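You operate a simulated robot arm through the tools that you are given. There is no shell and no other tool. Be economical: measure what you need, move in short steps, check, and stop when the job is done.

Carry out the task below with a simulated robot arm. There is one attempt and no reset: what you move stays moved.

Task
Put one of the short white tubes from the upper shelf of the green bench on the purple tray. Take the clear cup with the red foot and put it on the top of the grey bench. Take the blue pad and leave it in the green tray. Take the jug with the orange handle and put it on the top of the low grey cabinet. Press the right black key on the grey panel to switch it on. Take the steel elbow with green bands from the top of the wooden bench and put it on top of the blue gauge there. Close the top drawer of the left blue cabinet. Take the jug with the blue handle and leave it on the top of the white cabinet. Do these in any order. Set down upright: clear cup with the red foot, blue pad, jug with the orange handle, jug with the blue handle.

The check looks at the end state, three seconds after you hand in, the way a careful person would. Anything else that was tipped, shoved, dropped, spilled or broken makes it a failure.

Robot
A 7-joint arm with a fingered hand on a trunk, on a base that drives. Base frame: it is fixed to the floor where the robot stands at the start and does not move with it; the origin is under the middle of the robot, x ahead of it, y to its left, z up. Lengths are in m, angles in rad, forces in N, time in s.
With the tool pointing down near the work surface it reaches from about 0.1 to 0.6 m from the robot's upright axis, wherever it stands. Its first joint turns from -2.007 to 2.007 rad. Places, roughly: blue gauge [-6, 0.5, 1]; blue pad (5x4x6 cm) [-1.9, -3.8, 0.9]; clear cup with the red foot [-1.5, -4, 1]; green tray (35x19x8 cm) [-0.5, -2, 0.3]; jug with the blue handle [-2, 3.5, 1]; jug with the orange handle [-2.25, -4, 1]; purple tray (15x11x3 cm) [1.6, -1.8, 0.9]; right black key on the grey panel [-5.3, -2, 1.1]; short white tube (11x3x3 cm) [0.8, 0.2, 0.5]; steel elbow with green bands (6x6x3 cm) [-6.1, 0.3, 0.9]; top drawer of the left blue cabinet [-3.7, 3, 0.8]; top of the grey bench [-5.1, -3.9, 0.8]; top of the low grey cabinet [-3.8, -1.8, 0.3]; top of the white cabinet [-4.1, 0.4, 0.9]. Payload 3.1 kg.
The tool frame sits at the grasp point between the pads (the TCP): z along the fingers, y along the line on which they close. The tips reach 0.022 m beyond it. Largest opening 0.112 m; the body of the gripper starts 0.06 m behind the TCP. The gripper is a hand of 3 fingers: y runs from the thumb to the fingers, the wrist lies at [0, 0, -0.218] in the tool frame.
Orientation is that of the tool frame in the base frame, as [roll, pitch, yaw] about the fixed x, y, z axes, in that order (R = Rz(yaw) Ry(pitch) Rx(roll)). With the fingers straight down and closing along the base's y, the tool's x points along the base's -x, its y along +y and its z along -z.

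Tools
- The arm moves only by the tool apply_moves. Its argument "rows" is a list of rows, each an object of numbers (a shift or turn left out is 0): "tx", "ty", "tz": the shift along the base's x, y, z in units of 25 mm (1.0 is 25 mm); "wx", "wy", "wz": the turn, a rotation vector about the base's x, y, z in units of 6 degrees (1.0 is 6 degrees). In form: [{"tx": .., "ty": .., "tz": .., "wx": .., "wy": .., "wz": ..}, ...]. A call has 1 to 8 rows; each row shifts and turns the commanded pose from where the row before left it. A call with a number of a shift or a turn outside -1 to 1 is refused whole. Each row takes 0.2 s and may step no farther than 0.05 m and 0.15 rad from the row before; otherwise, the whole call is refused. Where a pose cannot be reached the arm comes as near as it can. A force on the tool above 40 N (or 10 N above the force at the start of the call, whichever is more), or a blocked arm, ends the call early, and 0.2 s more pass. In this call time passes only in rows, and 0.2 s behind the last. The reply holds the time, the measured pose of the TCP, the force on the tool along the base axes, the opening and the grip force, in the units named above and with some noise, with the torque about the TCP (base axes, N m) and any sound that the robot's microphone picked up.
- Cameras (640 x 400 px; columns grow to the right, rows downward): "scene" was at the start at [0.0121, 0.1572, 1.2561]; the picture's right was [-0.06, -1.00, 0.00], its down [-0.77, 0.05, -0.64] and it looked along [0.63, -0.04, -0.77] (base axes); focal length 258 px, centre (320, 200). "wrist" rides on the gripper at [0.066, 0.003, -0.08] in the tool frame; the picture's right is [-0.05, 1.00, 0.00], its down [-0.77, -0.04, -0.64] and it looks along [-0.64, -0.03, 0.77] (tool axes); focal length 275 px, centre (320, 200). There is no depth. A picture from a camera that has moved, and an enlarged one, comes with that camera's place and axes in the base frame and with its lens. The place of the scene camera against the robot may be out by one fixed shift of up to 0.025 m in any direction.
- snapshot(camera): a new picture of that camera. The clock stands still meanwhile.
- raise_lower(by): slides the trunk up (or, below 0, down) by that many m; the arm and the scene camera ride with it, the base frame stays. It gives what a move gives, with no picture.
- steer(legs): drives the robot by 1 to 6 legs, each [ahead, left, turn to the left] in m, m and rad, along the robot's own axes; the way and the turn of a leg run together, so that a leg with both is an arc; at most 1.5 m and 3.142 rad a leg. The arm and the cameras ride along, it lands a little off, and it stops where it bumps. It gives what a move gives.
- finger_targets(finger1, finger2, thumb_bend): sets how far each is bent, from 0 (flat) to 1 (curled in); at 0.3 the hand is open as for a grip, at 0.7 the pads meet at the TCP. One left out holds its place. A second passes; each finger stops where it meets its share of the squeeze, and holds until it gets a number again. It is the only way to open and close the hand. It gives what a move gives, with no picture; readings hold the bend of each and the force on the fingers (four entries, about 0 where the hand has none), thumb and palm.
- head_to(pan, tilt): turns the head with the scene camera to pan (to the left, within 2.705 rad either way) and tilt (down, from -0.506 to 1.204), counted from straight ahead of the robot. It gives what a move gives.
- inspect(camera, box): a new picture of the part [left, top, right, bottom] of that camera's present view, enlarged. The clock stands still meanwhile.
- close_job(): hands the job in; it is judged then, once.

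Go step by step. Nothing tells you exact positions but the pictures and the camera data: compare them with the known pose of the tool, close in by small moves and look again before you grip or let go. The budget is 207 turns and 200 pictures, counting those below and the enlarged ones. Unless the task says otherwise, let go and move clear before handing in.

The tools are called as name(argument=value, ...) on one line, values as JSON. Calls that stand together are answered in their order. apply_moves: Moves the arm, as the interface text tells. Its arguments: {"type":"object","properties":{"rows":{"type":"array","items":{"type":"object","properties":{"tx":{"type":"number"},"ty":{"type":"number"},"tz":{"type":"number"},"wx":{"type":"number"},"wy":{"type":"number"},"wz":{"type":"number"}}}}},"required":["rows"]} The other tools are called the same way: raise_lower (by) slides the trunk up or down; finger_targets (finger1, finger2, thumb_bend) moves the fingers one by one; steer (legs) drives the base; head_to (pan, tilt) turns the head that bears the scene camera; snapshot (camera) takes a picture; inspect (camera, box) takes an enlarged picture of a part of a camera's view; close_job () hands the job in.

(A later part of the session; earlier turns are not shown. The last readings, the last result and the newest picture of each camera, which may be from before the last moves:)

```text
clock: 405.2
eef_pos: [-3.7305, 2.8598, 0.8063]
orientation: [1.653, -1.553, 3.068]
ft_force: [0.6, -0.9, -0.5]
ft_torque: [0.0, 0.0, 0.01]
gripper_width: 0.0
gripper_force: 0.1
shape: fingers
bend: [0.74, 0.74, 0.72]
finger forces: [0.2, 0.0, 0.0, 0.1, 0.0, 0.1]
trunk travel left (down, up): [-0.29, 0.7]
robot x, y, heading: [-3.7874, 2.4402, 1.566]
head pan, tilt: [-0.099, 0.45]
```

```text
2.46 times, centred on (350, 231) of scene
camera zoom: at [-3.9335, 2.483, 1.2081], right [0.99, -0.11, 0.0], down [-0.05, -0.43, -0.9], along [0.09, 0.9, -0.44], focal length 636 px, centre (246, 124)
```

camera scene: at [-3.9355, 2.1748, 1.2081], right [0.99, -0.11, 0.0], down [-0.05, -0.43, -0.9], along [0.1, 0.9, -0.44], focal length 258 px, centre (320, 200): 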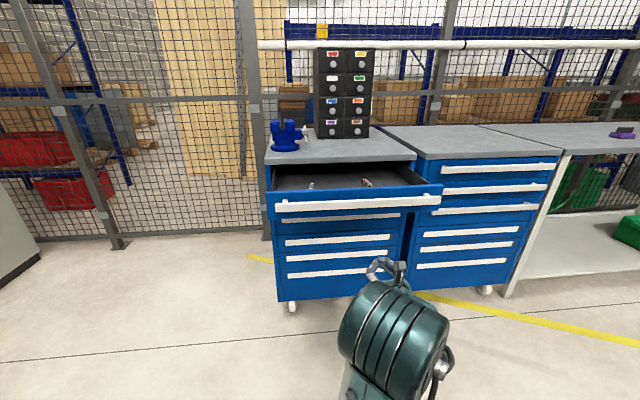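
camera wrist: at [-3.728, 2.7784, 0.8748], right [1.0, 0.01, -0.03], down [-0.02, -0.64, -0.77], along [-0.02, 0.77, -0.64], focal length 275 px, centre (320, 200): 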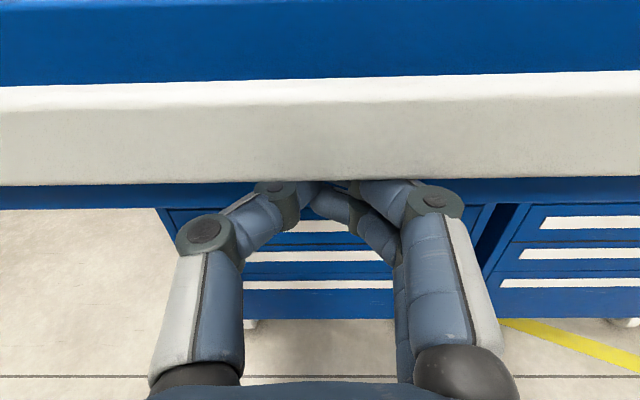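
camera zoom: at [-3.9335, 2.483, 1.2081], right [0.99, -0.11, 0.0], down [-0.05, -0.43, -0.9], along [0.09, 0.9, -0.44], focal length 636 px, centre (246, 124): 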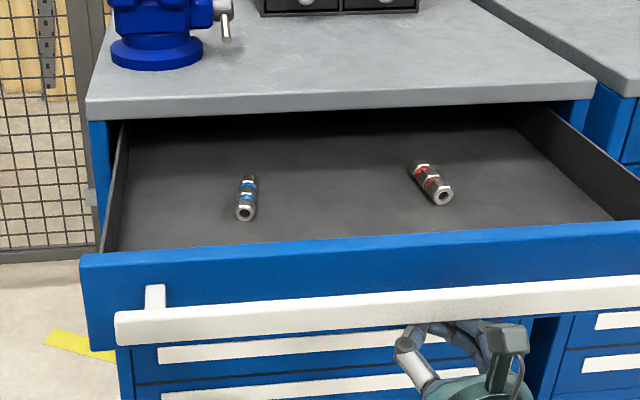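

The fingertips are just under the handle bar; I lower 2 cm to push the drawer front below the handle, advancing steadily.

apply_moves(rows=[{"ty": -0.6}, {"tz": -0.75}, {"ty": 0.8}, {"ty": 0.8}, {"ty": 0.8}, {"ty": 0.8}])

apply_moves(rows=[{"ty": 0.8}, {"ty": 0.8}, {"ty": 0.8}, {"ty": 0.8}, {"ty": 0.8}, {"ty": 0.8}])

inspect(camera="scene", box=[220, 150, 480, 312])

```text
clock: 406.6
eef_pos: [-3.7267, 2.9248, 0.7854]
orientation: [1.641, -1.551, 3.078]
ft_force: [-1.1, 0.6, -0.4]
ft_torque: [-0.01, -0.02, 0.01]
gripper_width: 0.0001
gripper_force: 0.0
shape: fingers
bend: [0.74, 0.74, 0.72]
finger forces: [0.0, 0.1, 0.1, 0.1, 0.1, 0.0]
trunk travel left (down, up): [-0.29, 0.7]
robot x, y, heading: [-3.7833, 2.4405, 1.566]
head pan, tilt: [-0.099, 0.45]
```

```text
clock: 408.0
eef_pos: [-3.729, 3.0448, 0.7893]
orientation: [1.645, -1.551, 3.076]
ft_force: [0.5, -0.1, -0.5]
ft_torque: [0.02, -0.02, -0.01]
gripper_width: 0.0
gripper_force: 0.0
shape: fingers
bend: [0.74, 0.74, 0.72]
finger forces: [0.1, 0.0, 0.1, 0.0, 0.0, 0.0]
trunk travel left (down, up): [-0.29, 0.7]
robot x, y, heading: [-3.7842, 2.4405, 1.56]
head pan, tilt: [-0.099, 0.45]
```

```text
2.46 times, centred on (350, 231) of scene
camera zoom: at [-3.9335, 2.4832, 1.2081], right [0.99, -0.11, 0.0], down [-0.05, -0.43, -0.9], along [0.09, 0.9, -0.44], focal length 636 px, centre (246, 124)
```

zoom: 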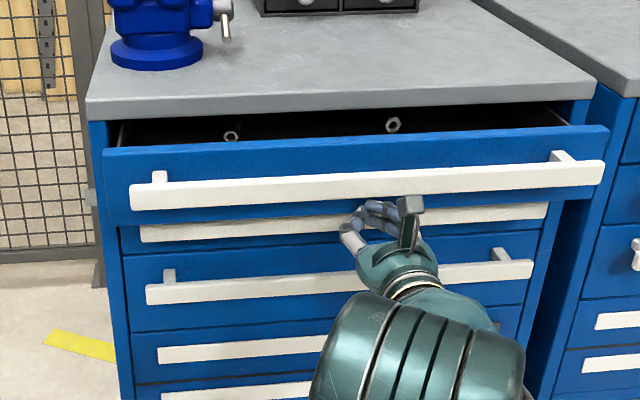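

The drawer slides in freely. I keep pushing until it stops.

apply_moves(rows=[{"ty": 0.8}, {"ty": 0.8}, {"ty": 0.8}, {"ty": 0.6}])

inspect(camera="scene", box=[220, 150, 480, 312])

```text
clock: 409.0
eef_pos: [-3.7299, 3.1181, 0.7887]
orientation: [1.654, -1.55, 3.064]
ft_force: [0.0, -0.8, 1.7]
ft_torque: [-0.02, 0.04, 0.0]
gripper_width: 0.0001
gripper_force: 0.1
shape: fingers
bend: [0.74, 0.74, 0.72]
finger forces: [0.0, 0.1, 0.1, 0.1, 0.0, 0.1]
trunk travel left (down, up): [-0.29, 0.7]
robot x, y, heading: [-3.7869, 2.4397, 1.567]
head pan, tilt: [-0.099, 0.45]
```

```text
2.46 times, centred on (350, 231) of scene
camera zoom: at [-3.9334, 2.4833, 1.2081], right [0.99, -0.11, 0.0], down [-0.05, -0.43, -0.9], along [0.09, 0.9, -0.44], focal length 636 px, centre (246, 124)
```

zoom: 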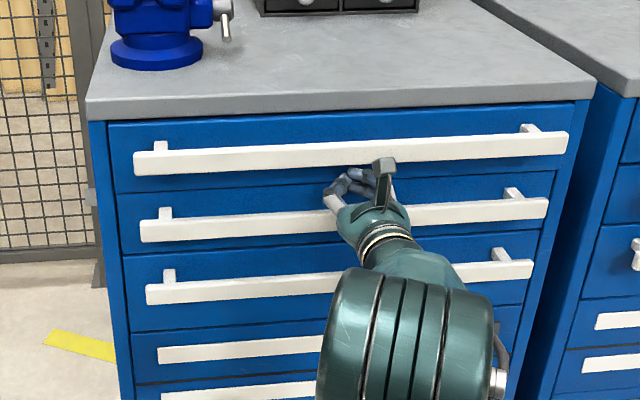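

Almost flush; a last gentle push until it resists.

apply_moves(rows=[{"ty": 0.3}, {"ty": 0.3}])

apply_moves(rows=[{"ty": 0.25}])

apply_moves(rows=[{"ty": 0.25}])

inspect(camera="scene", box=[220, 150, 480, 312])

```text
clock: 409.6
eef_pos: [-3.7321, 3.1329, 0.7876]
orientation: [1.67, -1.553, 3.05]
ft_force: [-1.4, -7.4, -1.1]
ft_torque: [-0.01, -0.02, 0.06]
gripper_width: 0.0002
gripper_force: 4.7
shape: fingers
bend: [0.74, 0.74, 0.72]
finger forces: [0.0, 0.0, 0.1, 0.1, 10.4, 0.0]
trunk travel left (down, up): [-0.29, 0.7]
robot x, y, heading: [-3.7871, 2.4427, 1.563]
head pan, tilt: [-0.099, 0.45]
```

```text
clock: 410.0
eef_pos: [-3.7343, 3.1351, 0.7879]
orientation: [1.832, -1.549, 2.895]
ft_force: [-4.6, -24.8, 0.4]
ft_torque: [0.05, -0.02, 0.19]
gripper_width: 0.0
gripper_force: 16.1
shape: fingers
bend: [0.75, 0.75, 0.75]
finger forces: [0.0, 0.0, 0.0, 0.1, 30.9, 0.0]
trunk travel left (down, up): [-0.29, 0.7]
robot x, y, heading: [-3.7816, 2.446, 1.567]
head pan, tilt: [-0.099, 0.45]
stopped in row 1: the force on the tool passed its limit at 43 N (the readings are from after the stop); the commanded pose is now the measured one
```

```text
clock: 410.4
eef_pos: [-3.7352, 3.1367, 0.7879]
orientation: [1.907, -1.548, 2.82]
ft_force: [-5.7, -29.8, 2.8]
ft_torque: [0.1, -0.02, 0.15]
gripper_width: 0.0
gripper_force: 18.4
shape: fingers
bend: [0.75, 0.75, 0.76]
finger forces: [0.0, 0.0, 0.0, 0.0, 36.3, 0.0]
trunk travel left (down, up): [-0.29, 0.7]
robot x, y, heading: [-3.7878, 2.4385, 1.567]
head pan, tilt: [-0.099, 0.45]
stopped in row 1: the force on the tool passed its limit at 47 N (the readings are from after the stop); the commanded pose is now the measured one
```

```text
2.46 times, centred on (350, 231) of scene
camera zoom: at [-3.9346, 2.4758, 1.2082], right [0.99, -0.1, 0.0], down [-0.04, -0.43, -0.9], along [0.09, 0.9, -0.43], focal length 636 px, centre (246, 124)
```

zoom: 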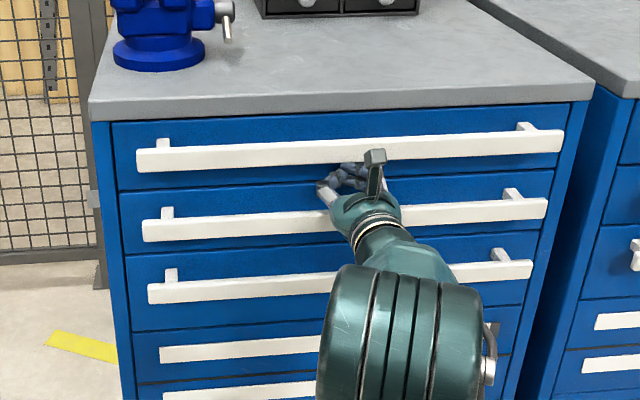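

The drawer is shut. I withdraw straight back, back off, raise the trunk and drive east to find the blue-handled jug.

apply_moves(rows=[{"ty": -0.5}, {"ty": -1}, {"ty": -1}, {"ty": -1}, {"ty": -1}, {"ty": -1}, {"ty": -1}, {"ty": -1}])

steer(legs=[[-0.3, 0, 0], [0, -1.5, 0]])

raise_lower(by=0.4)

head_to(pan=0.0, tilt=0.55)

snapshot(camera="scene")

```text
clock: 412.1
eef_pos: [-3.7335, 2.9513, 0.7803]
orientation: [2.15, -1.547, 2.575]
ft_force: [-0.7, 0.4, 0.0]
ft_torque: [0.02, 0.02, 0.01]
gripper_width: 0.0001
gripper_force: 0.1
shape: fingers
bend: [0.74, 0.74, 0.72]
finger forces: [0.0, 0.0, 0.1, 0.0, 0.0, 0.0]
trunk travel left (down, up): [-0.29, 0.7]
robot x, y, heading: [-3.7856, 2.4412, 1.569]
head pan, tilt: [-0.099, 0.45]
```

```text
clock: 421.3
eef_pos: [-2.2169, 2.6211, 0.7816]
orientation: [2.145, -1.547, 2.561]
ft_force: [-0.4, -0.2, 0.9]
ft_torque: [-0.01, 0.02, 0.02]
gripper_width: 0.0
gripper_force: 0.1
shape: fingers
bend: [0.74, 0.74, 0.72]
finger forces: [0.0, 0.1, 0.0, 0.1, 0.0, 0.1]
trunk travel left (down, up): [-0.29, 0.7]
robot x, y, heading: [-2.2782, 2.1132, 1.546]
head pan, tilt: [-0.099, 0.45]
```

```text
clock: 425.1
eef_pos: [-2.2175, 2.6207, 1.1814]
orientation: [2.145, -1.546, 2.56]
ft_force: [0.1, -0.5, 0.7]
ft_torque: [0.01, 0.03, -0.01]
gripper_width: 0.0
gripper_force: 0.1
shape: fingers
bend: [0.74, 0.74, 0.72]
finger forces: [0.1, 0.1, 0.0, 0.1, 0.0, 0.0]
trunk travel left (down, up): [-0.69, 0.3]
robot x, y, heading: [-2.2802, 2.108, 1.546]
head pan, tilt: [-0.099, 0.45]
```

```text
clock: 425.8
eef_pos: [-2.2167, 2.6205, 1.1823]
orientation: [2.145, -1.547, 2.558]
ft_force: [0.3, 0.4, -0.2]
ft_torque: [0.02, -0.01, -0.01]
gripper_width: 0.0
gripper_force: 0.0
shape: fingers
bend: [0.74, 0.74, 0.72]
finger forces: [0.1, 0.0, 0.0, 0.0, 0.1, 0.1]
trunk travel left (down, up): [-0.69, 0.3]
robot x, y, heading: [-2.281, 2.1098, 1.547]
head pan, tilt: [0.0, 0.55]
```

```text
65 pictures are left
camera scene: at [-2.436, 2.1528, 1.5991], right [1.0, -0.03, 0.0], down [-0.01, -0.52, -0.85], along [0.02, 0.85, -0.52], focal length 258 px, centre (320, 200)
```

scene: 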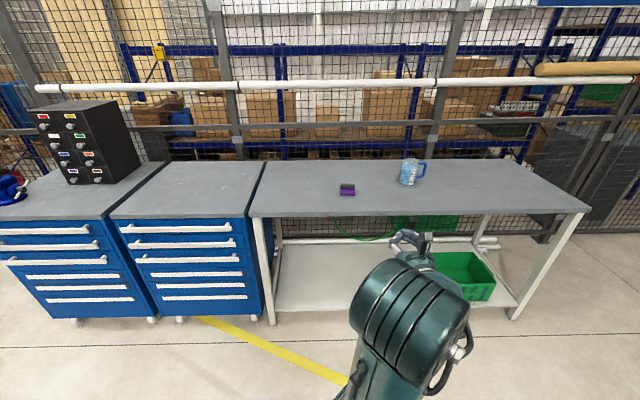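

inspect(camera="scene", box=[360, 130, 460, 210])

```text
5.00 times, centred on (410, 170) of scene
camera zoom: at [-2.436, 2.1528, 1.5991], right [1.0, -0.03, 0.0], down [-0.01, -0.52, -0.85], along [0.02, 0.85, -0.52], focal length 1292 px, centre (-130, 350)
```

zoom: 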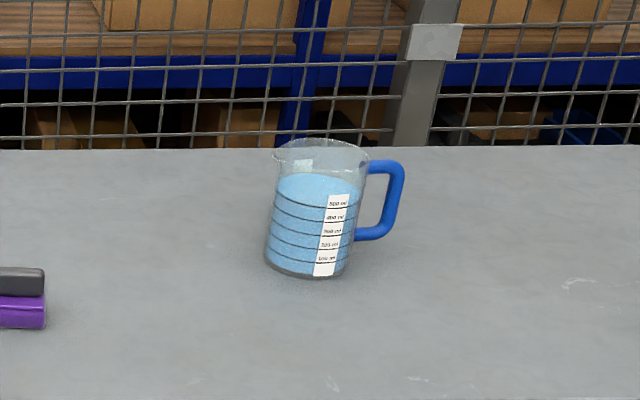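

The blue-handled jug (full of liquid) stands at about (-1.86, 3.51) with its handle towards +x. I'll take it from above, closing front-to-back; I turn the hand down and roll it 90°.

apply_moves(rows=[{"wx": -1}, {"wx": -1}, {"wx": -1}, {"wx": -1}, {"wx": -1}, {"wx": -1}, {"wx": -1}, {"wx": -1}])

apply_moves(rows=[{"wx": -1}, {"wx": -1}, {"wx": -1}, {"wx": -1}, {"wx": -1}, {"wx": -1}, {"wx": -0.8}])

apply_moves(rows=[{"wz": 1}, {"wz": 1}, {"wz": 1}, {"wz": 1}, {"wz": 1}, {"wz": 1}, {"wz": 1}, {"wz": 1}])

apply_moves(rows=[{"wz": 1}, {"wz": 1}, {"wz": 1}, {"wz": 1}, {"wz": 1}, {"wz": 1}, {"wz": 1}])

finger_targets(finger1=0.2, finger2=0.2, thumb_bend=0.2)

raise_lower(by=0.05)

steer(legs=[[0, -0.38, 0.024], [0.65, 0, 0]])

snapshot(camera="wrist")

snapshot(camera="scene")

```text
clock: 427.6
eef_pos: [-2.217, 2.6207, 1.1811]
orientation: [3.116, -0.717, 1.597]
ft_force: [-0.1, -0.8, 0.4]
ft_torque: [0.0, 0.01, 0.03]
gripper_width: 0.0
gripper_force: 0.0
shape: fingers
bend: [0.74, 0.74, 0.72]
finger forces: [0.0, 0.1, 0.0, 0.0, 0.0, 0.1]
trunk travel left (down, up): [-0.69, 0.3]
robot x, y, heading: [-2.2776, 2.1081, 1.547]
head pan, tilt: [0.0, 0.55]
```

```text
clock: 429.2
eef_pos: [-2.2182, 2.6206, 1.1804]
orientation: [3.132, -0.005, 1.59]
ft_force: [-0.1, 0.5, -0.8]
ft_torque: [0.05, 0.0, 0.0]
gripper_width: 0.0
gripper_force: 0.1
shape: fingers
bend: [0.74, 0.74, 0.72]
finger forces: [0.0, 0.0, 0.1, 0.1, 0.0, 0.0]
trunk travel left (down, up): [-0.69, 0.3]
robot x, y, heading: [-2.2789, 2.1129, 1.549]
head pan, tilt: [0.0, 0.55]
```

```text
clock: 431.0
eef_pos: [-2.218, 2.6204, 1.1811]
orientation: [3.136, -0.006, 2.432]
ft_force: [-0.3, 0.5, 0.3]
ft_torque: [-0.09, -0.02, -0.03]
gripper_width: 0.0
gripper_force: 0.0
shape: fingers
bend: [0.74, 0.74, 0.72]
finger forces: [0.1, 0.0, 0.1, 0.0, 0.0, 0.0]
trunk travel left (down, up): [-0.69, 0.3]
robot x, y, heading: [-2.2792, 2.1105, 1.543]
head pan, tilt: [0.0, 0.55]
```

```text
clock: 432.6
eef_pos: [-2.2168, 2.6201, 1.1805]
orientation: [3.132, -0.009, -3.12]
ft_force: [-0.3, 1.0, 0.0]
ft_torque: [-0.05, 0.03, 0.01]
gripper_width: 0.0
gripper_force: 0.1
shape: fingers
bend: [0.74, 0.74, 0.72]
finger forces: [0.0, 0.0, 0.0, 0.0, 0.0, 0.1]
trunk travel left (down, up): [-0.69, 0.3]
robot x, y, heading: [-2.2767, 2.1109, 1.546]
head pan, tilt: [0.0, 0.55]
```

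```text
clock: 433.6
eef_pos: [-2.2171, 2.6201, 1.1815]
orientation: [3.134, -0.008, -3.121]
ft_force: [-0.3, 0.1, -0.3]
ft_torque: [-0.03, 0.02, 0.0]
gripper_width: 0.1292
gripper_force: 0.0
shape: fingers
bend: [0.2, 0.2, 0.2]
finger forces: [0.0, 0.0, 0.0, 0.0, 0.0, 0.0]
trunk travel left (down, up): [-0.69, 0.3]
robot x, y, heading: [-2.2809, 2.1124, 1.542]
head pan, tilt: [0.0, 0.55]
```

```text
clock: 434.5
eef_pos: [-2.2185, 2.6208, 1.2302]
orientation: [3.134, -0.007, -3.122]
ft_force: [-0.2, 0.8, 0.1]
ft_torque: [0.0, 0.01, 0.0]
gripper_width: 0.1288
gripper_force: 0.0
shape: fingers
bend: [0.2, 0.2, 0.2]
finger forces: [0.1, 0.1, 0.1, 0.1, 0.0, 0.0]
trunk travel left (down, up): [-0.74, 0.25]
robot x, y, heading: [-2.2787, 2.1079, 1.547]
head pan, tilt: [0.0, 0.55]
```

```text
clock: 440.1
eef_pos: [-1.8364, 3.2527, 1.2315]
orientation: [3.135, -0.007, -3.106]
ft_force: [0.8, -0.4, 0.9]
ft_torque: [-0.01, -0.01, 0.01]
gripper_width: 0.1285
gripper_force: 0.2
shape: fingers
bend: [0.2, 0.2, 0.2]
finger forces: [0.1, 0.0, 0.1, 0.1, 0.0, 0.0]
trunk travel left (down, up): [-0.74, 0.25]
robot x, y, heading: [-1.8871, 2.7451, 1.559]
head pan, tilt: [0.0, 0.55]
```

```text
63 pictures are left
camera wrist: at [-1.9041, 3.2526, 1.3143], right [0.01, 1.0, 0.01], down [0.78, -0.01, 0.63], along [0.63, 0.0, -0.78], focal length 275 px, centre (320, 200)
```

wrist: 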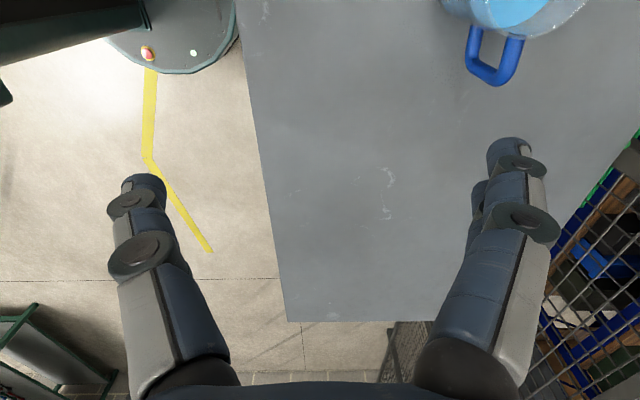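

```text
62 pictures are left
camera scene: at [-2.0492, 2.7824, 1.649], right [1.0, -0.01, 0.0], down [-0.01, -0.52, -0.85], along [0.01, 0.85, -0.52], focal length 258 px, centre (320, 200)
```

scene: 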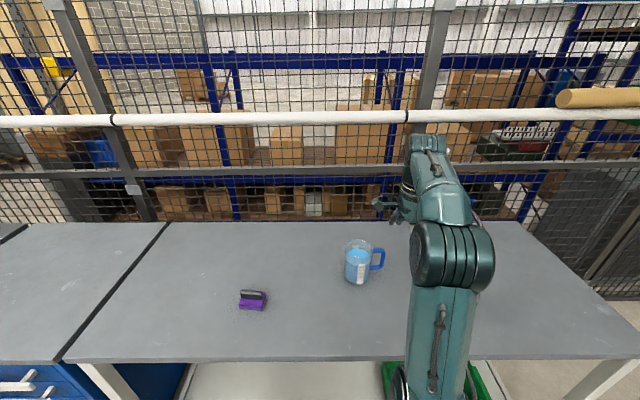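

Jug at roughly (-1.88, 3.46). I move the base in and the hand over it, still high, then look straight down.

steer(legs=[[0.13, 0, 0.01]])

apply_moves(rows=[{"ty": 1}, {"ty": 0.8, "tx": 0.4}, {"tx": 0.4}, {"tx": 0.4}])

snapshot(camera="wrist")

```text
clock: 441.4
eef_pos: [-1.8423, 3.3833, 1.2318]
orientation: [3.135, -0.007, -3.098]
ft_force: [0.1, -0.9, 1.2]
ft_torque: [0.01, -0.03, -0.01]
gripper_width: 0.1286
gripper_force: 0.0
shape: fingers
bend: [0.2, 0.2, 0.2]
finger forces: [0.0, 0.0, 0.0, 0.0, 0.1, 0.0]
trunk travel left (down, up): [-0.74, 0.25]
robot x, y, heading: [-1.8938, 2.871, 1.566]
head pan, tilt: [0.0, 0.55]
```

```text
clock: 442.4
eef_pos: [-1.8115, 3.4282, 1.2313]
orientation: [3.135, -0.009, -3.097]
ft_force: [-0.3, -0.4, 0.5]
ft_torque: [-0.02, -0.01, 0.0]
gripper_width: 0.1287
gripper_force: 0.1
shape: fingers
bend: [0.2, 0.2, 0.2]
finger forces: [0.1, 0.0, 0.0, 0.0, 0.0, 0.0]
trunk travel left (down, up): [-0.74, 0.25]
robot x, y, heading: [-1.8911, 2.8688, 1.57]
head pan, tilt: [0.0, 0.55]
```

```text
61 pictures are left
camera wrist: at [-1.8774, 3.4271, 1.3142], right [0.0, 1.0, 0.01], down [0.78, -0.01, 0.63], along [0.63, 0.0, -0.78], focal length 275 px, centre (320, 200)
```

wrist: 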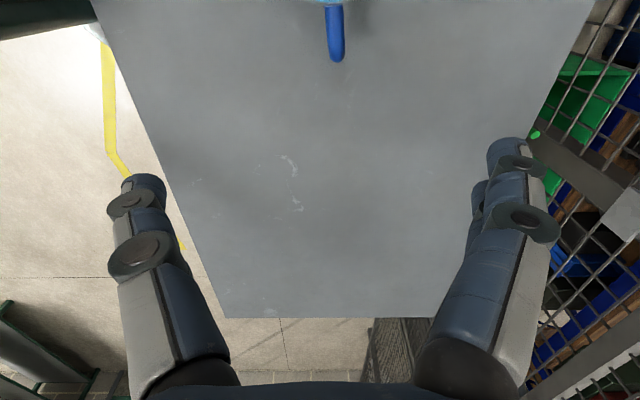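

I shifted the wrong way; the handle end is at (-1.806, 3.446), so the jug centre is near x≈-1.91. Moving back over it.

apply_moves(rows=[{"tx": -1, "ty": 0.4}, {"tx": -1, "ty": 0.3}, {"tx": -1}, {"tx": -0.8}])

snapshot(camera="wrist")

inspect(camera="scene", box=[300, 180, 460, 300])

```text
clock: 443.4
eef_pos: [-1.9091, 3.4371, 1.2311]
orientation: [3.135, -0.007, -3.099]
ft_force: [-0.4, 0.3, -0.7]
ft_torque: [-0.01, -0.03, 0.01]
gripper_width: 0.1289
gripper_force: 0.0
shape: fingers
bend: [0.2, 0.2, 0.2]
finger forces: [0.0, 0.0, 0.0, 0.1, 0.0, 0.1]
out of reach, approached as far as the arm can: row 2
trunk travel left (down, up): [-0.74, 0.25]
robot x, y, heading: [-1.8898, 2.8704, 1.569]
head pan, tilt: [0.0, 0.55]
```

```text
60 pictures are left
camera wrist: at [-1.9751, 3.437, 1.3147], right [0.0, 1.0, 0.01], down [0.78, -0.01, 0.63], along [0.63, 0.0, -0.78], focal length 275 px, centre (320, 200)
```

wrist: 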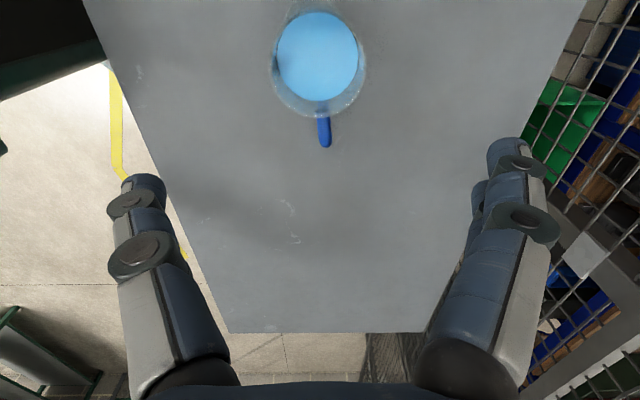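

```text
3.33 times, centred on (380, 240) of scene
camera zoom: at [-2.0496, 2.9112, 1.6489], right [1.0, 0.0, 0.0], down [0.0, -0.52, -0.85], along [0.0, 0.85, -0.52], focal length 862 px, centre (120, 67)
```

zoom: 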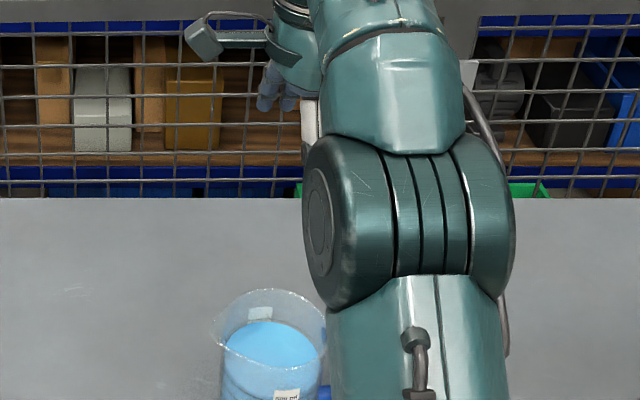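

Rim centre at (-1.902, 3.437), diameter ≈0.10 m. I open a bit wider and descend to just above the rim to re-measure.

finger_targets(finger1=0.13, finger2=0.13, thumb_bend=0.13)

apply_moves(rows=[{"tz": -1, "tx": 0.3}, {"tz": -1}, {"tz": -1}, {"tz": -1}, {"tz": -1}, {"tz": -1}])

snapshot(camera="wrist")

```text
clock: 444.4
eef_pos: [-1.9075, 3.4378, 1.2311]
orientation: [3.133, -0.006, -3.099]
ft_force: [1.2, 0.3, -0.1]
ft_torque: [-0.01, -0.01, 0.0]
gripper_width: 0.138
gripper_force: 0.0
shape: fingers
bend: [0.13, 0.13, 0.13]
finger forces: [0.1, 0.1, 0.1, 0.0, 0.0, 0.1]
trunk travel left (down, up): [-0.74, 0.25]
robot x, y, heading: [-1.89, 2.8697, 1.571]
head pan, tilt: [0.0, 0.55]
```

```text
clock: 445.8
eef_pos: [-1.9018, 3.4383, 1.0801]
orientation: [3.135, -0.007, -3.098]
ft_force: [-0.3, 0.6, 0.3]
ft_torque: [-0.02, -0.01, 0.04]
gripper_width: 0.1383
gripper_force: 0.1
shape: fingers
bend: [0.13, 0.13, 0.13]
finger forces: [0.0, 0.0, 0.1, 0.0, 0.0, 0.0]
trunk travel left (down, up): [-0.74, 0.25]
robot x, y, heading: [-1.8896, 2.8676, 1.568]
head pan, tilt: [0.0, 0.55]
```

```text
58 pictures are left
camera wrist: at [-1.9677, 3.437, 1.1627], right [0.0, 1.0, 0.01], down [0.78, -0.01, 0.63], along [0.63, 0.0, -0.78], focal length 275 px, centre (320, 200)
```

wrist: 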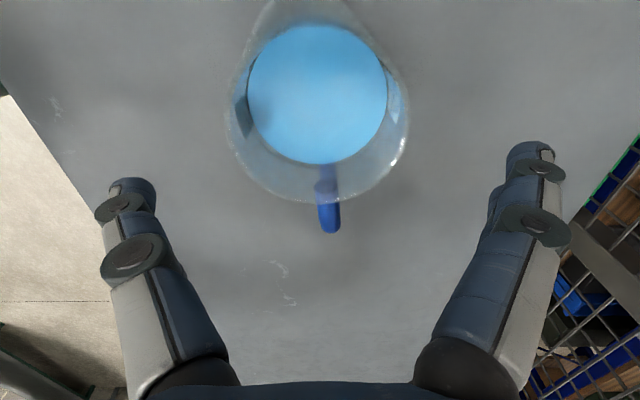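

Rim z≈1.02, diameter 0.096, centre (-1.909, 3.437). I descend around it to z≈0.978.

apply_moves(rows=[{"tz": -1, "tx": -0.25}, {"tz": -1}, {"tz": -1}, {"tz": -1}])

finger_targets(finger1=0.34, finger2=0.34, thumb_bend=0.34)

snapshot(camera="wrist")

snapshot(camera="scene")

```text
clock: 446.7
eef_pos: [-1.9074, 3.4363, 0.9955]
orientation: [3.121, -0.006, -3.097]
ft_force: [-0.7, -7.0, 28.9]
ft_torque: [-0.1, 0.0, 0.07]
gripper_width: 0.1471
gripper_force: 17.3
shape: fingers
bend: [0.13, 0.13, 0.0]
finger forces: [4.5, 7.1, 0.1, 0.0, 22.9, 0.1]
trunk travel left (down, up): [-0.74, 0.25]
robot x, y, heading: [-1.8921, 2.8729, 1.573]
head pan, tilt: [0.0, 0.55]
stopped in row 4: the force on the tool passed its limit at 54 N (the readings are from after the stop); the commanded pose is now the measured one
```

```text
clock: 447.4
eef_pos: [-1.9064, 3.4374, 0.9971]
orientation: [3.113, -0.007, -3.097]
ft_force: [0.5, -4.8, 26.2]
ft_torque: [-0.26, 0.0, 0.02]
gripper_width: 0.1262
gripper_force: 34.3
shape: fingers
bend: [0.33, 0.33, 0.34]
finger forces: [13.6, 15.9, 0.0, 0.0, 39.5, 0.0]
trunk travel left (down, up): [-0.74, 0.25]
robot x, y, heading: [-1.8883, 2.873, 1.571]
head pan, tilt: [0.0, 0.55]
stopped: the force on the tool passed its limit at 42 N (the readings are from after the stop); the commanded pose is now the measured one
```

```text
57 pictures are left
camera wrist: at [-1.9732, 3.4347, 1.0795], right [0.0, 1.0, 0.03], down [0.78, -0.02, 0.63], along [0.63, 0.02, -0.78], focal length 275 px, centre (320, 200)
```

wrist: 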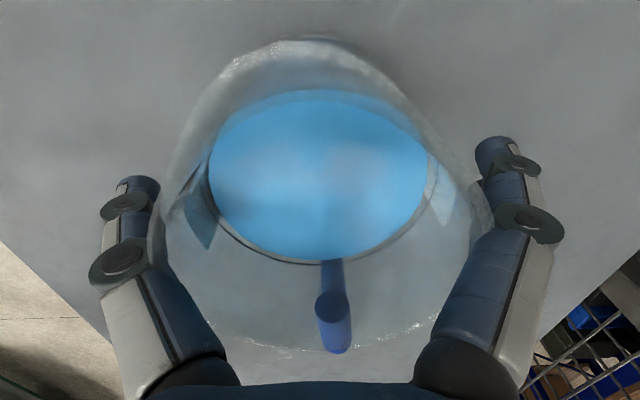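

```text
56 pictures are left
camera scene: at [-2.0485, 2.9042, 1.6491], right [1.0, 0.0, 0.0], down [0.0, -0.52, -0.85], along [0.0, 0.85, -0.52], focal length 258 px, centre (320, 200)
```

scene: 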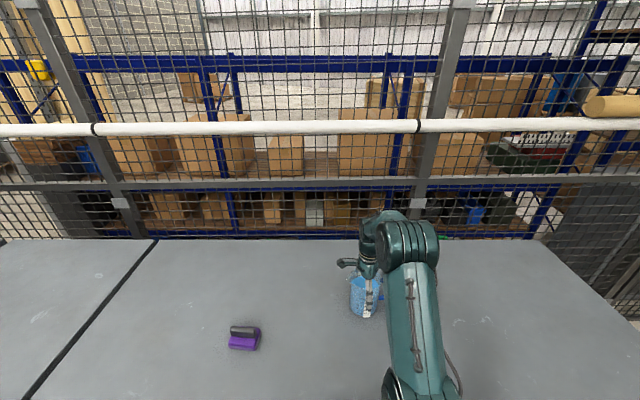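

The rim is wedging against the finger roots, so I was too deep. I reopen, rise ~1.5 cm and grip the upper wall with the pads instead.

finger_targets(finger1=0.13, finger2=0.13, thumb_bend=0.1)

apply_moves(rows=[{"tz": 0.5}])

snapshot(camera="wrist")

inspect(camera="scene", box=[310, 200, 450, 340])

```text
clock: 448.4
eef_pos: [-1.9065, 3.4375, 0.9954]
orientation: [3.115, -0.007, -3.096]
ft_force: [0.4, -6.0, 22.6]
ft_torque: [-0.21, -0.01, 0.03]
gripper_width: 0.1465
gripper_force: 14.2
shape: fingers
bend: [0.13, 0.13, 0.0]
finger forces: [3.1, 5.2, 0.0, 0.0, 20.3, 0.0]
trunk travel left (down, up): [-0.74, 0.25]
robot x, y, heading: [-1.8926, 2.8716, 1.573]
head pan, tilt: [0.0, 0.55]
```

```text
clock: 448.8
eef_pos: [-1.9067, 3.4428, 1.0028]
orientation: [3.12, -0.008, -3.099]
ft_force: [0.5, -0.6, -0.4]
ft_torque: [-0.02, -0.03, -0.01]
gripper_width: 0.1401
gripper_force: 0.3
shape: fingers
bend: [0.13, 0.13, 0.09]
finger forces: [0.1, 0.1, 0.0, 0.1, 0.7, 0.0]
trunk travel left (down, up): [-0.74, 0.25]
robot x, y, heading: [-1.8941, 2.8731, 1.569]
head pan, tilt: [0.0, 0.55]
```

```text
55 pictures are left
camera wrist: at [-1.9735, 3.4397, 1.0865], right [0.0, 1.0, 0.02], down [0.78, -0.02, 0.63], along [0.63, 0.01, -0.78], focal length 275 px, centre (320, 200)
```

wrist: 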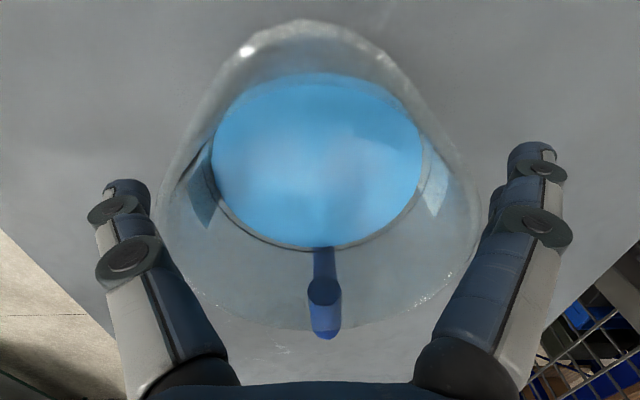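

```text
2.86 times, centred on (380, 270) of scene
camera zoom: at [-2.0488, 2.9114, 1.6486], right [1.0, 0.0, 0.0], down [0.0, -0.52, -0.85], along [0.0, 0.85, -0.52], focal length 738 px, centre (149, 0)
```

zoom: 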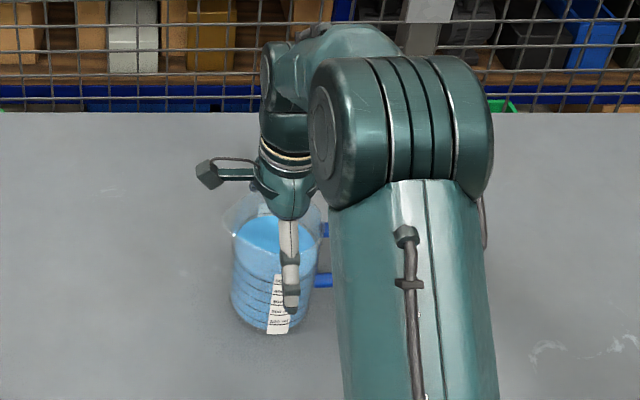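

Jug is upright and free now. I close gently here and watch the forces.

finger_targets(finger1=0.34, finger2=0.34, thumb_bend=0.34)

snapshot(camera="wrist")

```text
clock: 449.8
eef_pos: [-1.9065, 3.4408, 1.0056]
orientation: [3.118, -0.008, -3.098]
ft_force: [0.0, -1.7, 4.7]
ft_torque: [-0.03, -0.01, 0.0]
gripper_width: 0.1109
gripper_force: 10.7
shape: fingers
bend: [0.33, 0.33, 0.34]
finger forces: [5.1, 5.1, 0.0, 0.0, 10.9, 0.1]
trunk travel left (down, up): [-0.74, 0.25]
robot x, y, heading: [-1.8886, 2.872, 1.569]
head pan, tilt: [0.0, 0.55]
```

```text
53 pictures are left
camera wrist: at [-1.9735, 3.4387, 1.088], right [0.0, 1.0, 0.02], down [0.78, -0.02, 0.63], along [0.63, 0.02, -0.78], focal length 275 px, centre (320, 200)
```

wrist: 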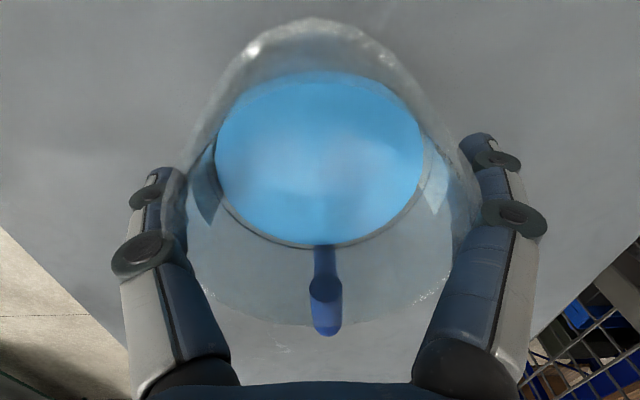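

finger_targets(finger1=0.42, finger2=0.42, thumb_bend=0.42)

apply_moves(rows=[{"tz": 0.3}, {"tz": 0.3}])

inspect(camera="scene", box=[310, 200, 450, 340])

```text
clock: 450.8
eef_pos: [-1.9053, 3.44, 1.0042]
orientation: [3.118, -0.007, -3.1]
ft_force: [-1.3, 1.3, 8.6]
ft_torque: [-0.11, -0.04, -0.02]
gripper_width: 0.1001
gripper_force: 23.4
shape: fingers
bend: [0.4, 0.4, 0.41]
finger forces: [12.0, 12.1, 0.0, 0.0, 23.0, 0.0]
trunk travel left (down, up): [-0.74, 0.25]
robot x, y, heading: [-1.8871, 2.8686, 1.567]
head pan, tilt: [0.0, 0.55]
```

```text
clock: 451.4
eef_pos: [-1.9059, 3.442, 1.0179]
orientation: [3.121, -0.006, -3.1]
ft_force: [1.1, -0.2, -5.9]
ft_torque: [-0.03, 0.04, 0.01]
gripper_width: 0.0995
gripper_force: 21.8
shape: fingers
bend: [0.4, 0.4, 0.41]
finger forces: [10.9, 10.4, 0.0, 0.0, 21.6, 0.0]
trunk travel left (down, up): [-0.74, 0.25]
robot x, y, heading: [-1.8909, 2.8706, 1.567]
head pan, tilt: [0.0, 0.55]
```

```text
2.86 times, centred on (380, 270) of scene
camera zoom: at [-2.0487, 2.9115, 1.6489], right [1.0, 0.0, 0.0], down [0.0, -0.52, -0.85], along [0.0, 0.85, -0.52], focal length 738 px, centre (149, 0)
```

zoom: 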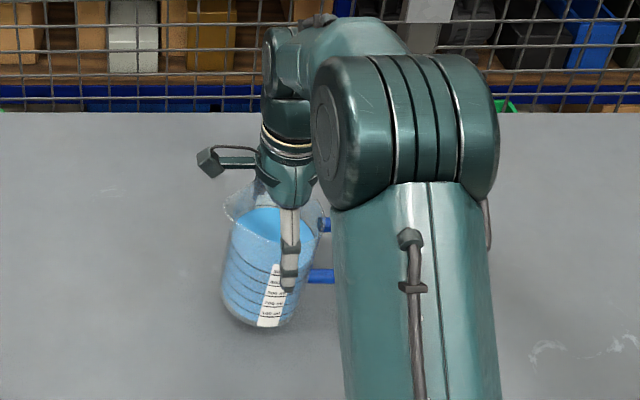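

It holds, with a small lean. I lift further and check how level it is.

apply_moves(rows=[{"tz": 0.5}, {"tz": 0.7}, {"tz": 0.8}, {"tz": 0.8}])

snapshot(camera="wrist")

inspect(camera="scene", box=[310, 160, 450, 300])

```text
clock: 452.4
eef_pos: [-1.9074, 3.4406, 1.0914]
orientation: [3.12, -0.008, -3.098]
ft_force: [-0.5, -0.4, -5.6]
ft_torque: [0.03, 0.05, 0.02]
gripper_width: 0.0993
gripper_force: 21.1
shape: fingers
bend: [0.4, 0.4, 0.41]
finger forces: [10.8, 9.9, 0.0, 0.0, 21.1, 0.0]
trunk travel left (down, up): [-0.74, 0.25]
robot x, y, heading: [-1.8945, 2.8712, 1.571]
head pan, tilt: [0.0, 0.55]
```

```text
51 pictures are left
camera wrist: at [-1.9744, 3.4384, 1.1744], right [0.0, 1.0, 0.02], down [0.78, -0.02, 0.63], along [0.63, 0.01, -0.78], focal length 275 px, centre (320, 200)
```

wrist: 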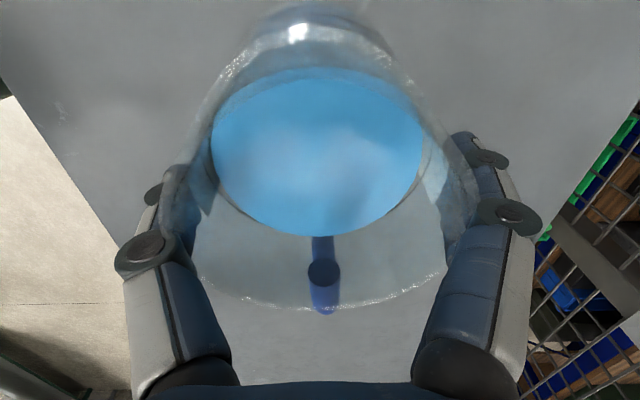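

```text
2.86 times, centred on (380, 230) of scene
camera zoom: at [-2.0487, 2.9117, 1.649], right [1.0, 0.0, 0.0], down [0.0, -0.52, -0.85], along [0.0, 0.85, -0.52], focal length 738 px, centre (149, 114)
```

zoom: 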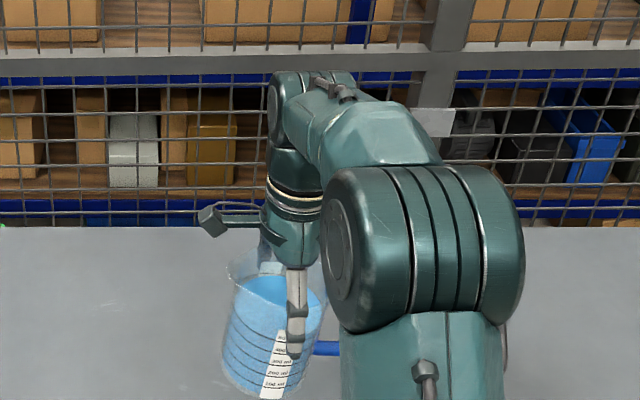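

The lean is small and stable. I raise a bit, back out, and drive west along the corridor to the white cabinet's west end.

raise_lower(by=0.1)

steer(legs=[[-0.85, 0, 0], [0, 1.5, 0], [0, 1.5, 0], [0, 0.46, 0]])

steer(legs=[[0, 0, -1.571]])

head_to(pan=-0.8, tilt=0.6)

snapshot(camera="scene")

```text
clock: 453.7
eef_pos: [-1.9084, 3.441, 1.1914]
orientation: [3.122, -0.006, -3.097]
ft_force: [-0.4, -0.1, -6.1]
ft_torque: [-0.03, 0.07, 0.01]
gripper_width: 0.0994
gripper_force: 20.4
shape: fingers
bend: [0.4, 0.4, 0.41]
finger forces: [10.9, 9.6, 0.0, 0.0, 20.9, 0.0]
trunk travel left (down, up): [-0.84, 0.15]
robot x, y, heading: [-1.8915, 2.8728, 1.57]
head pan, tilt: [0.0, 0.55]
```

```text
clock: 474.6
eef_pos: [-5.3957, 2.5791, 1.1909]
orientation: [3.121, -0.007, -3.094]
ft_force: [-0.1, 0.8, -5.2]
ft_torque: [-0.01, 0.04, 0.04]
gripper_width: 0.099
gripper_force: 20.3
shape: fingers
bend: [0.4, 0.4, 0.41]
finger forces: [11.0, 9.4, 0.1, 0.0, 21.0, 0.0]
trunk travel left (down, up): [-0.84, 0.15]
robot x, y, heading: [-5.3772, 2.0108, 1.57]
head pan, tilt: [0.0, 0.55]
```

```text
clock: 478.9
eef_pos: [-4.808, 2.007, 1.1908]
orientation: [3.121, -0.006, 1.58]
ft_force: [-0.3, -0.6, -6.2]
ft_torque: [0.06, 0.03, 0.0]
gripper_width: 0.0983
gripper_force: 19.5
shape: fingers
bend: [0.4, 0.4, 0.41]
finger forces: [10.2, 9.2, 0.0, 0.0, 19.7, 0.1]
trunk travel left (down, up): [-0.84, 0.15]
robot x, y, heading: [-5.377, 2.0122, -0.033]
head pan, tilt: [0.0, 0.55]
```

```text
clock: 480.0
eef_pos: [-4.807, 2.0067, 1.1908]
orientation: [3.121, -0.008, 1.578]
ft_force: [0.5, -0.2, -6.6]
ft_torque: [0.08, 0.03, 0.02]
gripper_width: 0.0984
gripper_force: 19.6
shape: fingers
bend: [0.4, 0.4, 0.41]
finger forces: [10.3, 9.0, 0.1, 0.1, 19.7, 0.0]
trunk travel left (down, up): [-0.84, 0.15]
robot x, y, heading: [-5.3766, 2.0133, -0.043]
head pan, tilt: [-0.799, 0.6]
```

```text
49 pictures are left
camera scene: at [-5.3749, 2.11, 1.7445], right [-0.74, -0.67, 0.0], down [-0.38, 0.42, -0.82], along [0.55, -0.61, -0.57], focal length 258 px, centre (320, 200)
```

scene: 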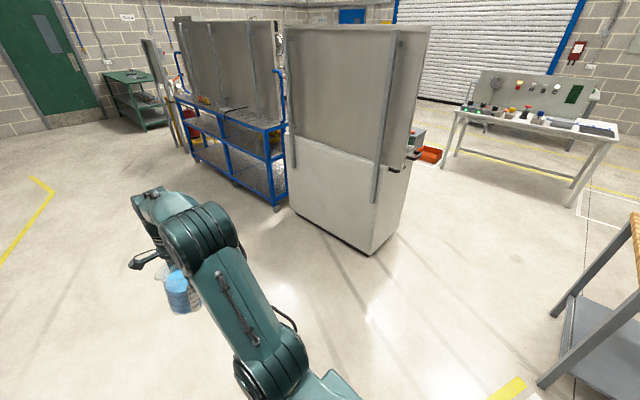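

The corridor west of the cabinet is clear. I straighten, strafe south past its corner and look at the top.

steer(legs=[[-0.04, 0, 0.04], [0, -1.3, 0], [0, -0.43, 0]])

head_to(pan=-0.15, tilt=0.6)

snapshot(camera="scene")

```text
clock: 489.3
eef_pos: [-4.8329, 0.2896, 1.1922]
orientation: [3.122, -0.008, 1.623]
ft_force: [0.5, 0.6, -7.0]
ft_torque: [0.05, -0.01, 0.0]
gripper_width: 0.0983
gripper_force: 19.4
shape: fingers
bend: [0.4, 0.4, 0.41]
finger forces: [10.3, 8.8, 0.0, 0.2, 19.7, 0.0]
trunk travel left (down, up): [-0.84, 0.15]
robot x, y, heading: [-5.4021, 0.2686, 0.014]
head pan, tilt: [-0.799, 0.6]
```

```text
clock: 490.4
eef_pos: [-4.832, 0.2894, 1.1909]
orientation: [3.12, -0.007, 1.628]
ft_force: [-0.2, -0.1, -6.3]
ft_torque: [0.09, 0.01, 0.01]
gripper_width: 0.0981
gripper_force: 19.3
shape: fingers
bend: [0.4, 0.4, 0.41]
finger forces: [10.5, 8.8, 0.1, 0.0, 19.6, 0.0]
trunk travel left (down, up): [-0.84, 0.15]
robot x, y, heading: [-5.401, 0.2677, 0.01]
head pan, tilt: [-0.15, 0.6]
```

```text
48 pictures are left
camera scene: at [-5.3778, 0.4157, 1.7445], right [-0.14, -0.99, 0.0], down [-0.56, 0.08, -0.82], along [0.82, -0.12, -0.57], focal length 258 px, centre (320, 200)
```

scene: 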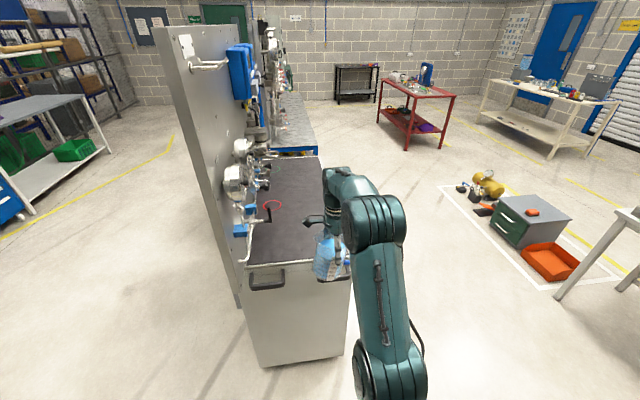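

Cabinet top spans y≈0.18–0.60 from x≈-4.6. I drive forward so the jug is over the top near its end and check its lean.

steer(legs=[[0.43, 0, -0.01]])

inspect(camera="scene", box=[250, 180, 410, 320])

snapshot(camera="wrist")

```text
clock: 492.9
eef_pos: [-4.4081, 0.2852, 1.1918]
orientation: [3.121, -0.007, 1.613]
ft_force: [-0.4, -0.8, -5.4]
ft_torque: [0.02, 0.03, -0.02]
gripper_width: 0.098
gripper_force: 19.6
shape: fingers
bend: [0.4, 0.4, 0.41]
finger forces: [10.4, 8.6, 0.0, 0.0, 19.4, 0.1]
trunk travel left (down, up): [-0.84, 0.15]
robot x, y, heading: [-4.9762, 0.2697, -0.005]
head pan, tilt: [-0.15, 0.6]
```

```text
2.86 times, centred on (330, 250) of scene
camera zoom: at [-4.9535, 0.4169, 1.7445], right [-0.15, -0.99, 0.0], down [-0.56, 0.09, -0.82], along [0.81, -0.13, -0.57], focal length 738 px, centre (291, 57)
```

zoom: 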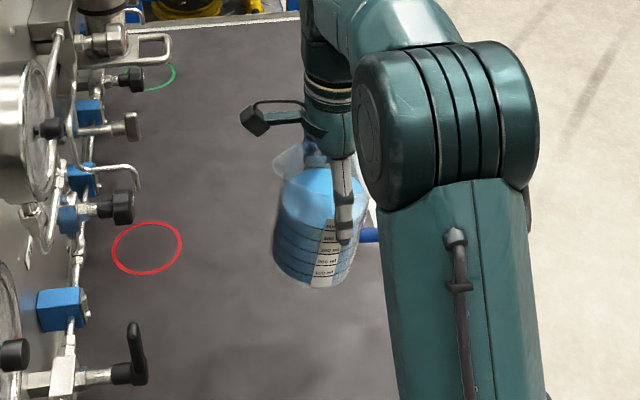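

```text
46 pictures are left
camera wrist: at [-4.4112, 0.3494, 1.274], right [1.0, 0.0, 0.02], down [-0.02, -0.78, 0.63], along [0.01, -0.63, -0.78], focal length 275 px, centre (320, 200)
```

wrist: 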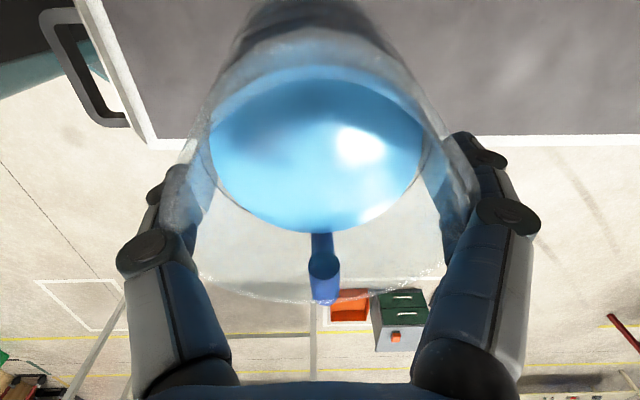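

The jug is over a clear part of the cabinet top. I lower with the trunk, then by small arm steps until contact.

raise_lower(by=-0.14)

apply_moves(rows=[{"tz": -0.4}, {"tz": -0.4}])

inspect(camera="scene", box=[250, 160, 410, 300])

```text
clock: 494.6
eef_pos: [-4.4088, 0.2839, 1.0526]
orientation: [3.121, -0.007, 1.615]
ft_force: [-0.2, 0.6, -5.6]
ft_torque: [0.05, 0.03, -0.03]
gripper_width: 0.0983
gripper_force: 18.8
shape: fingers
bend: [0.4, 0.4, 0.41]
finger forces: [10.4, 8.5, 0.0, 0.0, 19.3, 0.0]
trunk travel left (down, up): [-0.7, 0.29]
robot x, y, heading: [-4.9792, 0.2694, -0.002]
head pan, tilt: [-0.15, 0.6]
```

```text
clock: 495.2
eef_pos: [-4.4113, 0.2859, 1.0327]
orientation: [3.115, -0.007, 1.613]
ft_force: [0.8, 2.4, 5.7]
ft_torque: [-0.05, -0.14, 0.04]
gripper_width: 0.098
gripper_force: 20.6
shape: fingers
bend: [0.4, 0.4, 0.41]
finger forces: [11.6, 9.7, 0.1, 0.0, 19.9, 0.0]
trunk travel left (down, up): [-0.7, 0.29]
robot x, y, heading: [-4.9765, 0.27, -0.002]
head pan, tilt: [-0.15, 0.6]
```

```text
2.86 times, centred on (330, 230) of scene
camera zoom: at [-4.9572, 0.4178, 1.6048], right [-0.15, -0.99, 0.0], down [-0.56, 0.09, -0.83], along [0.82, -0.13, -0.56], focal length 738 px, centre (291, 114)
```

zoom: 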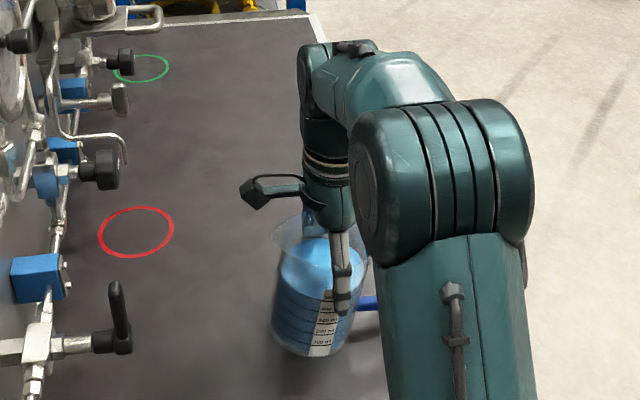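

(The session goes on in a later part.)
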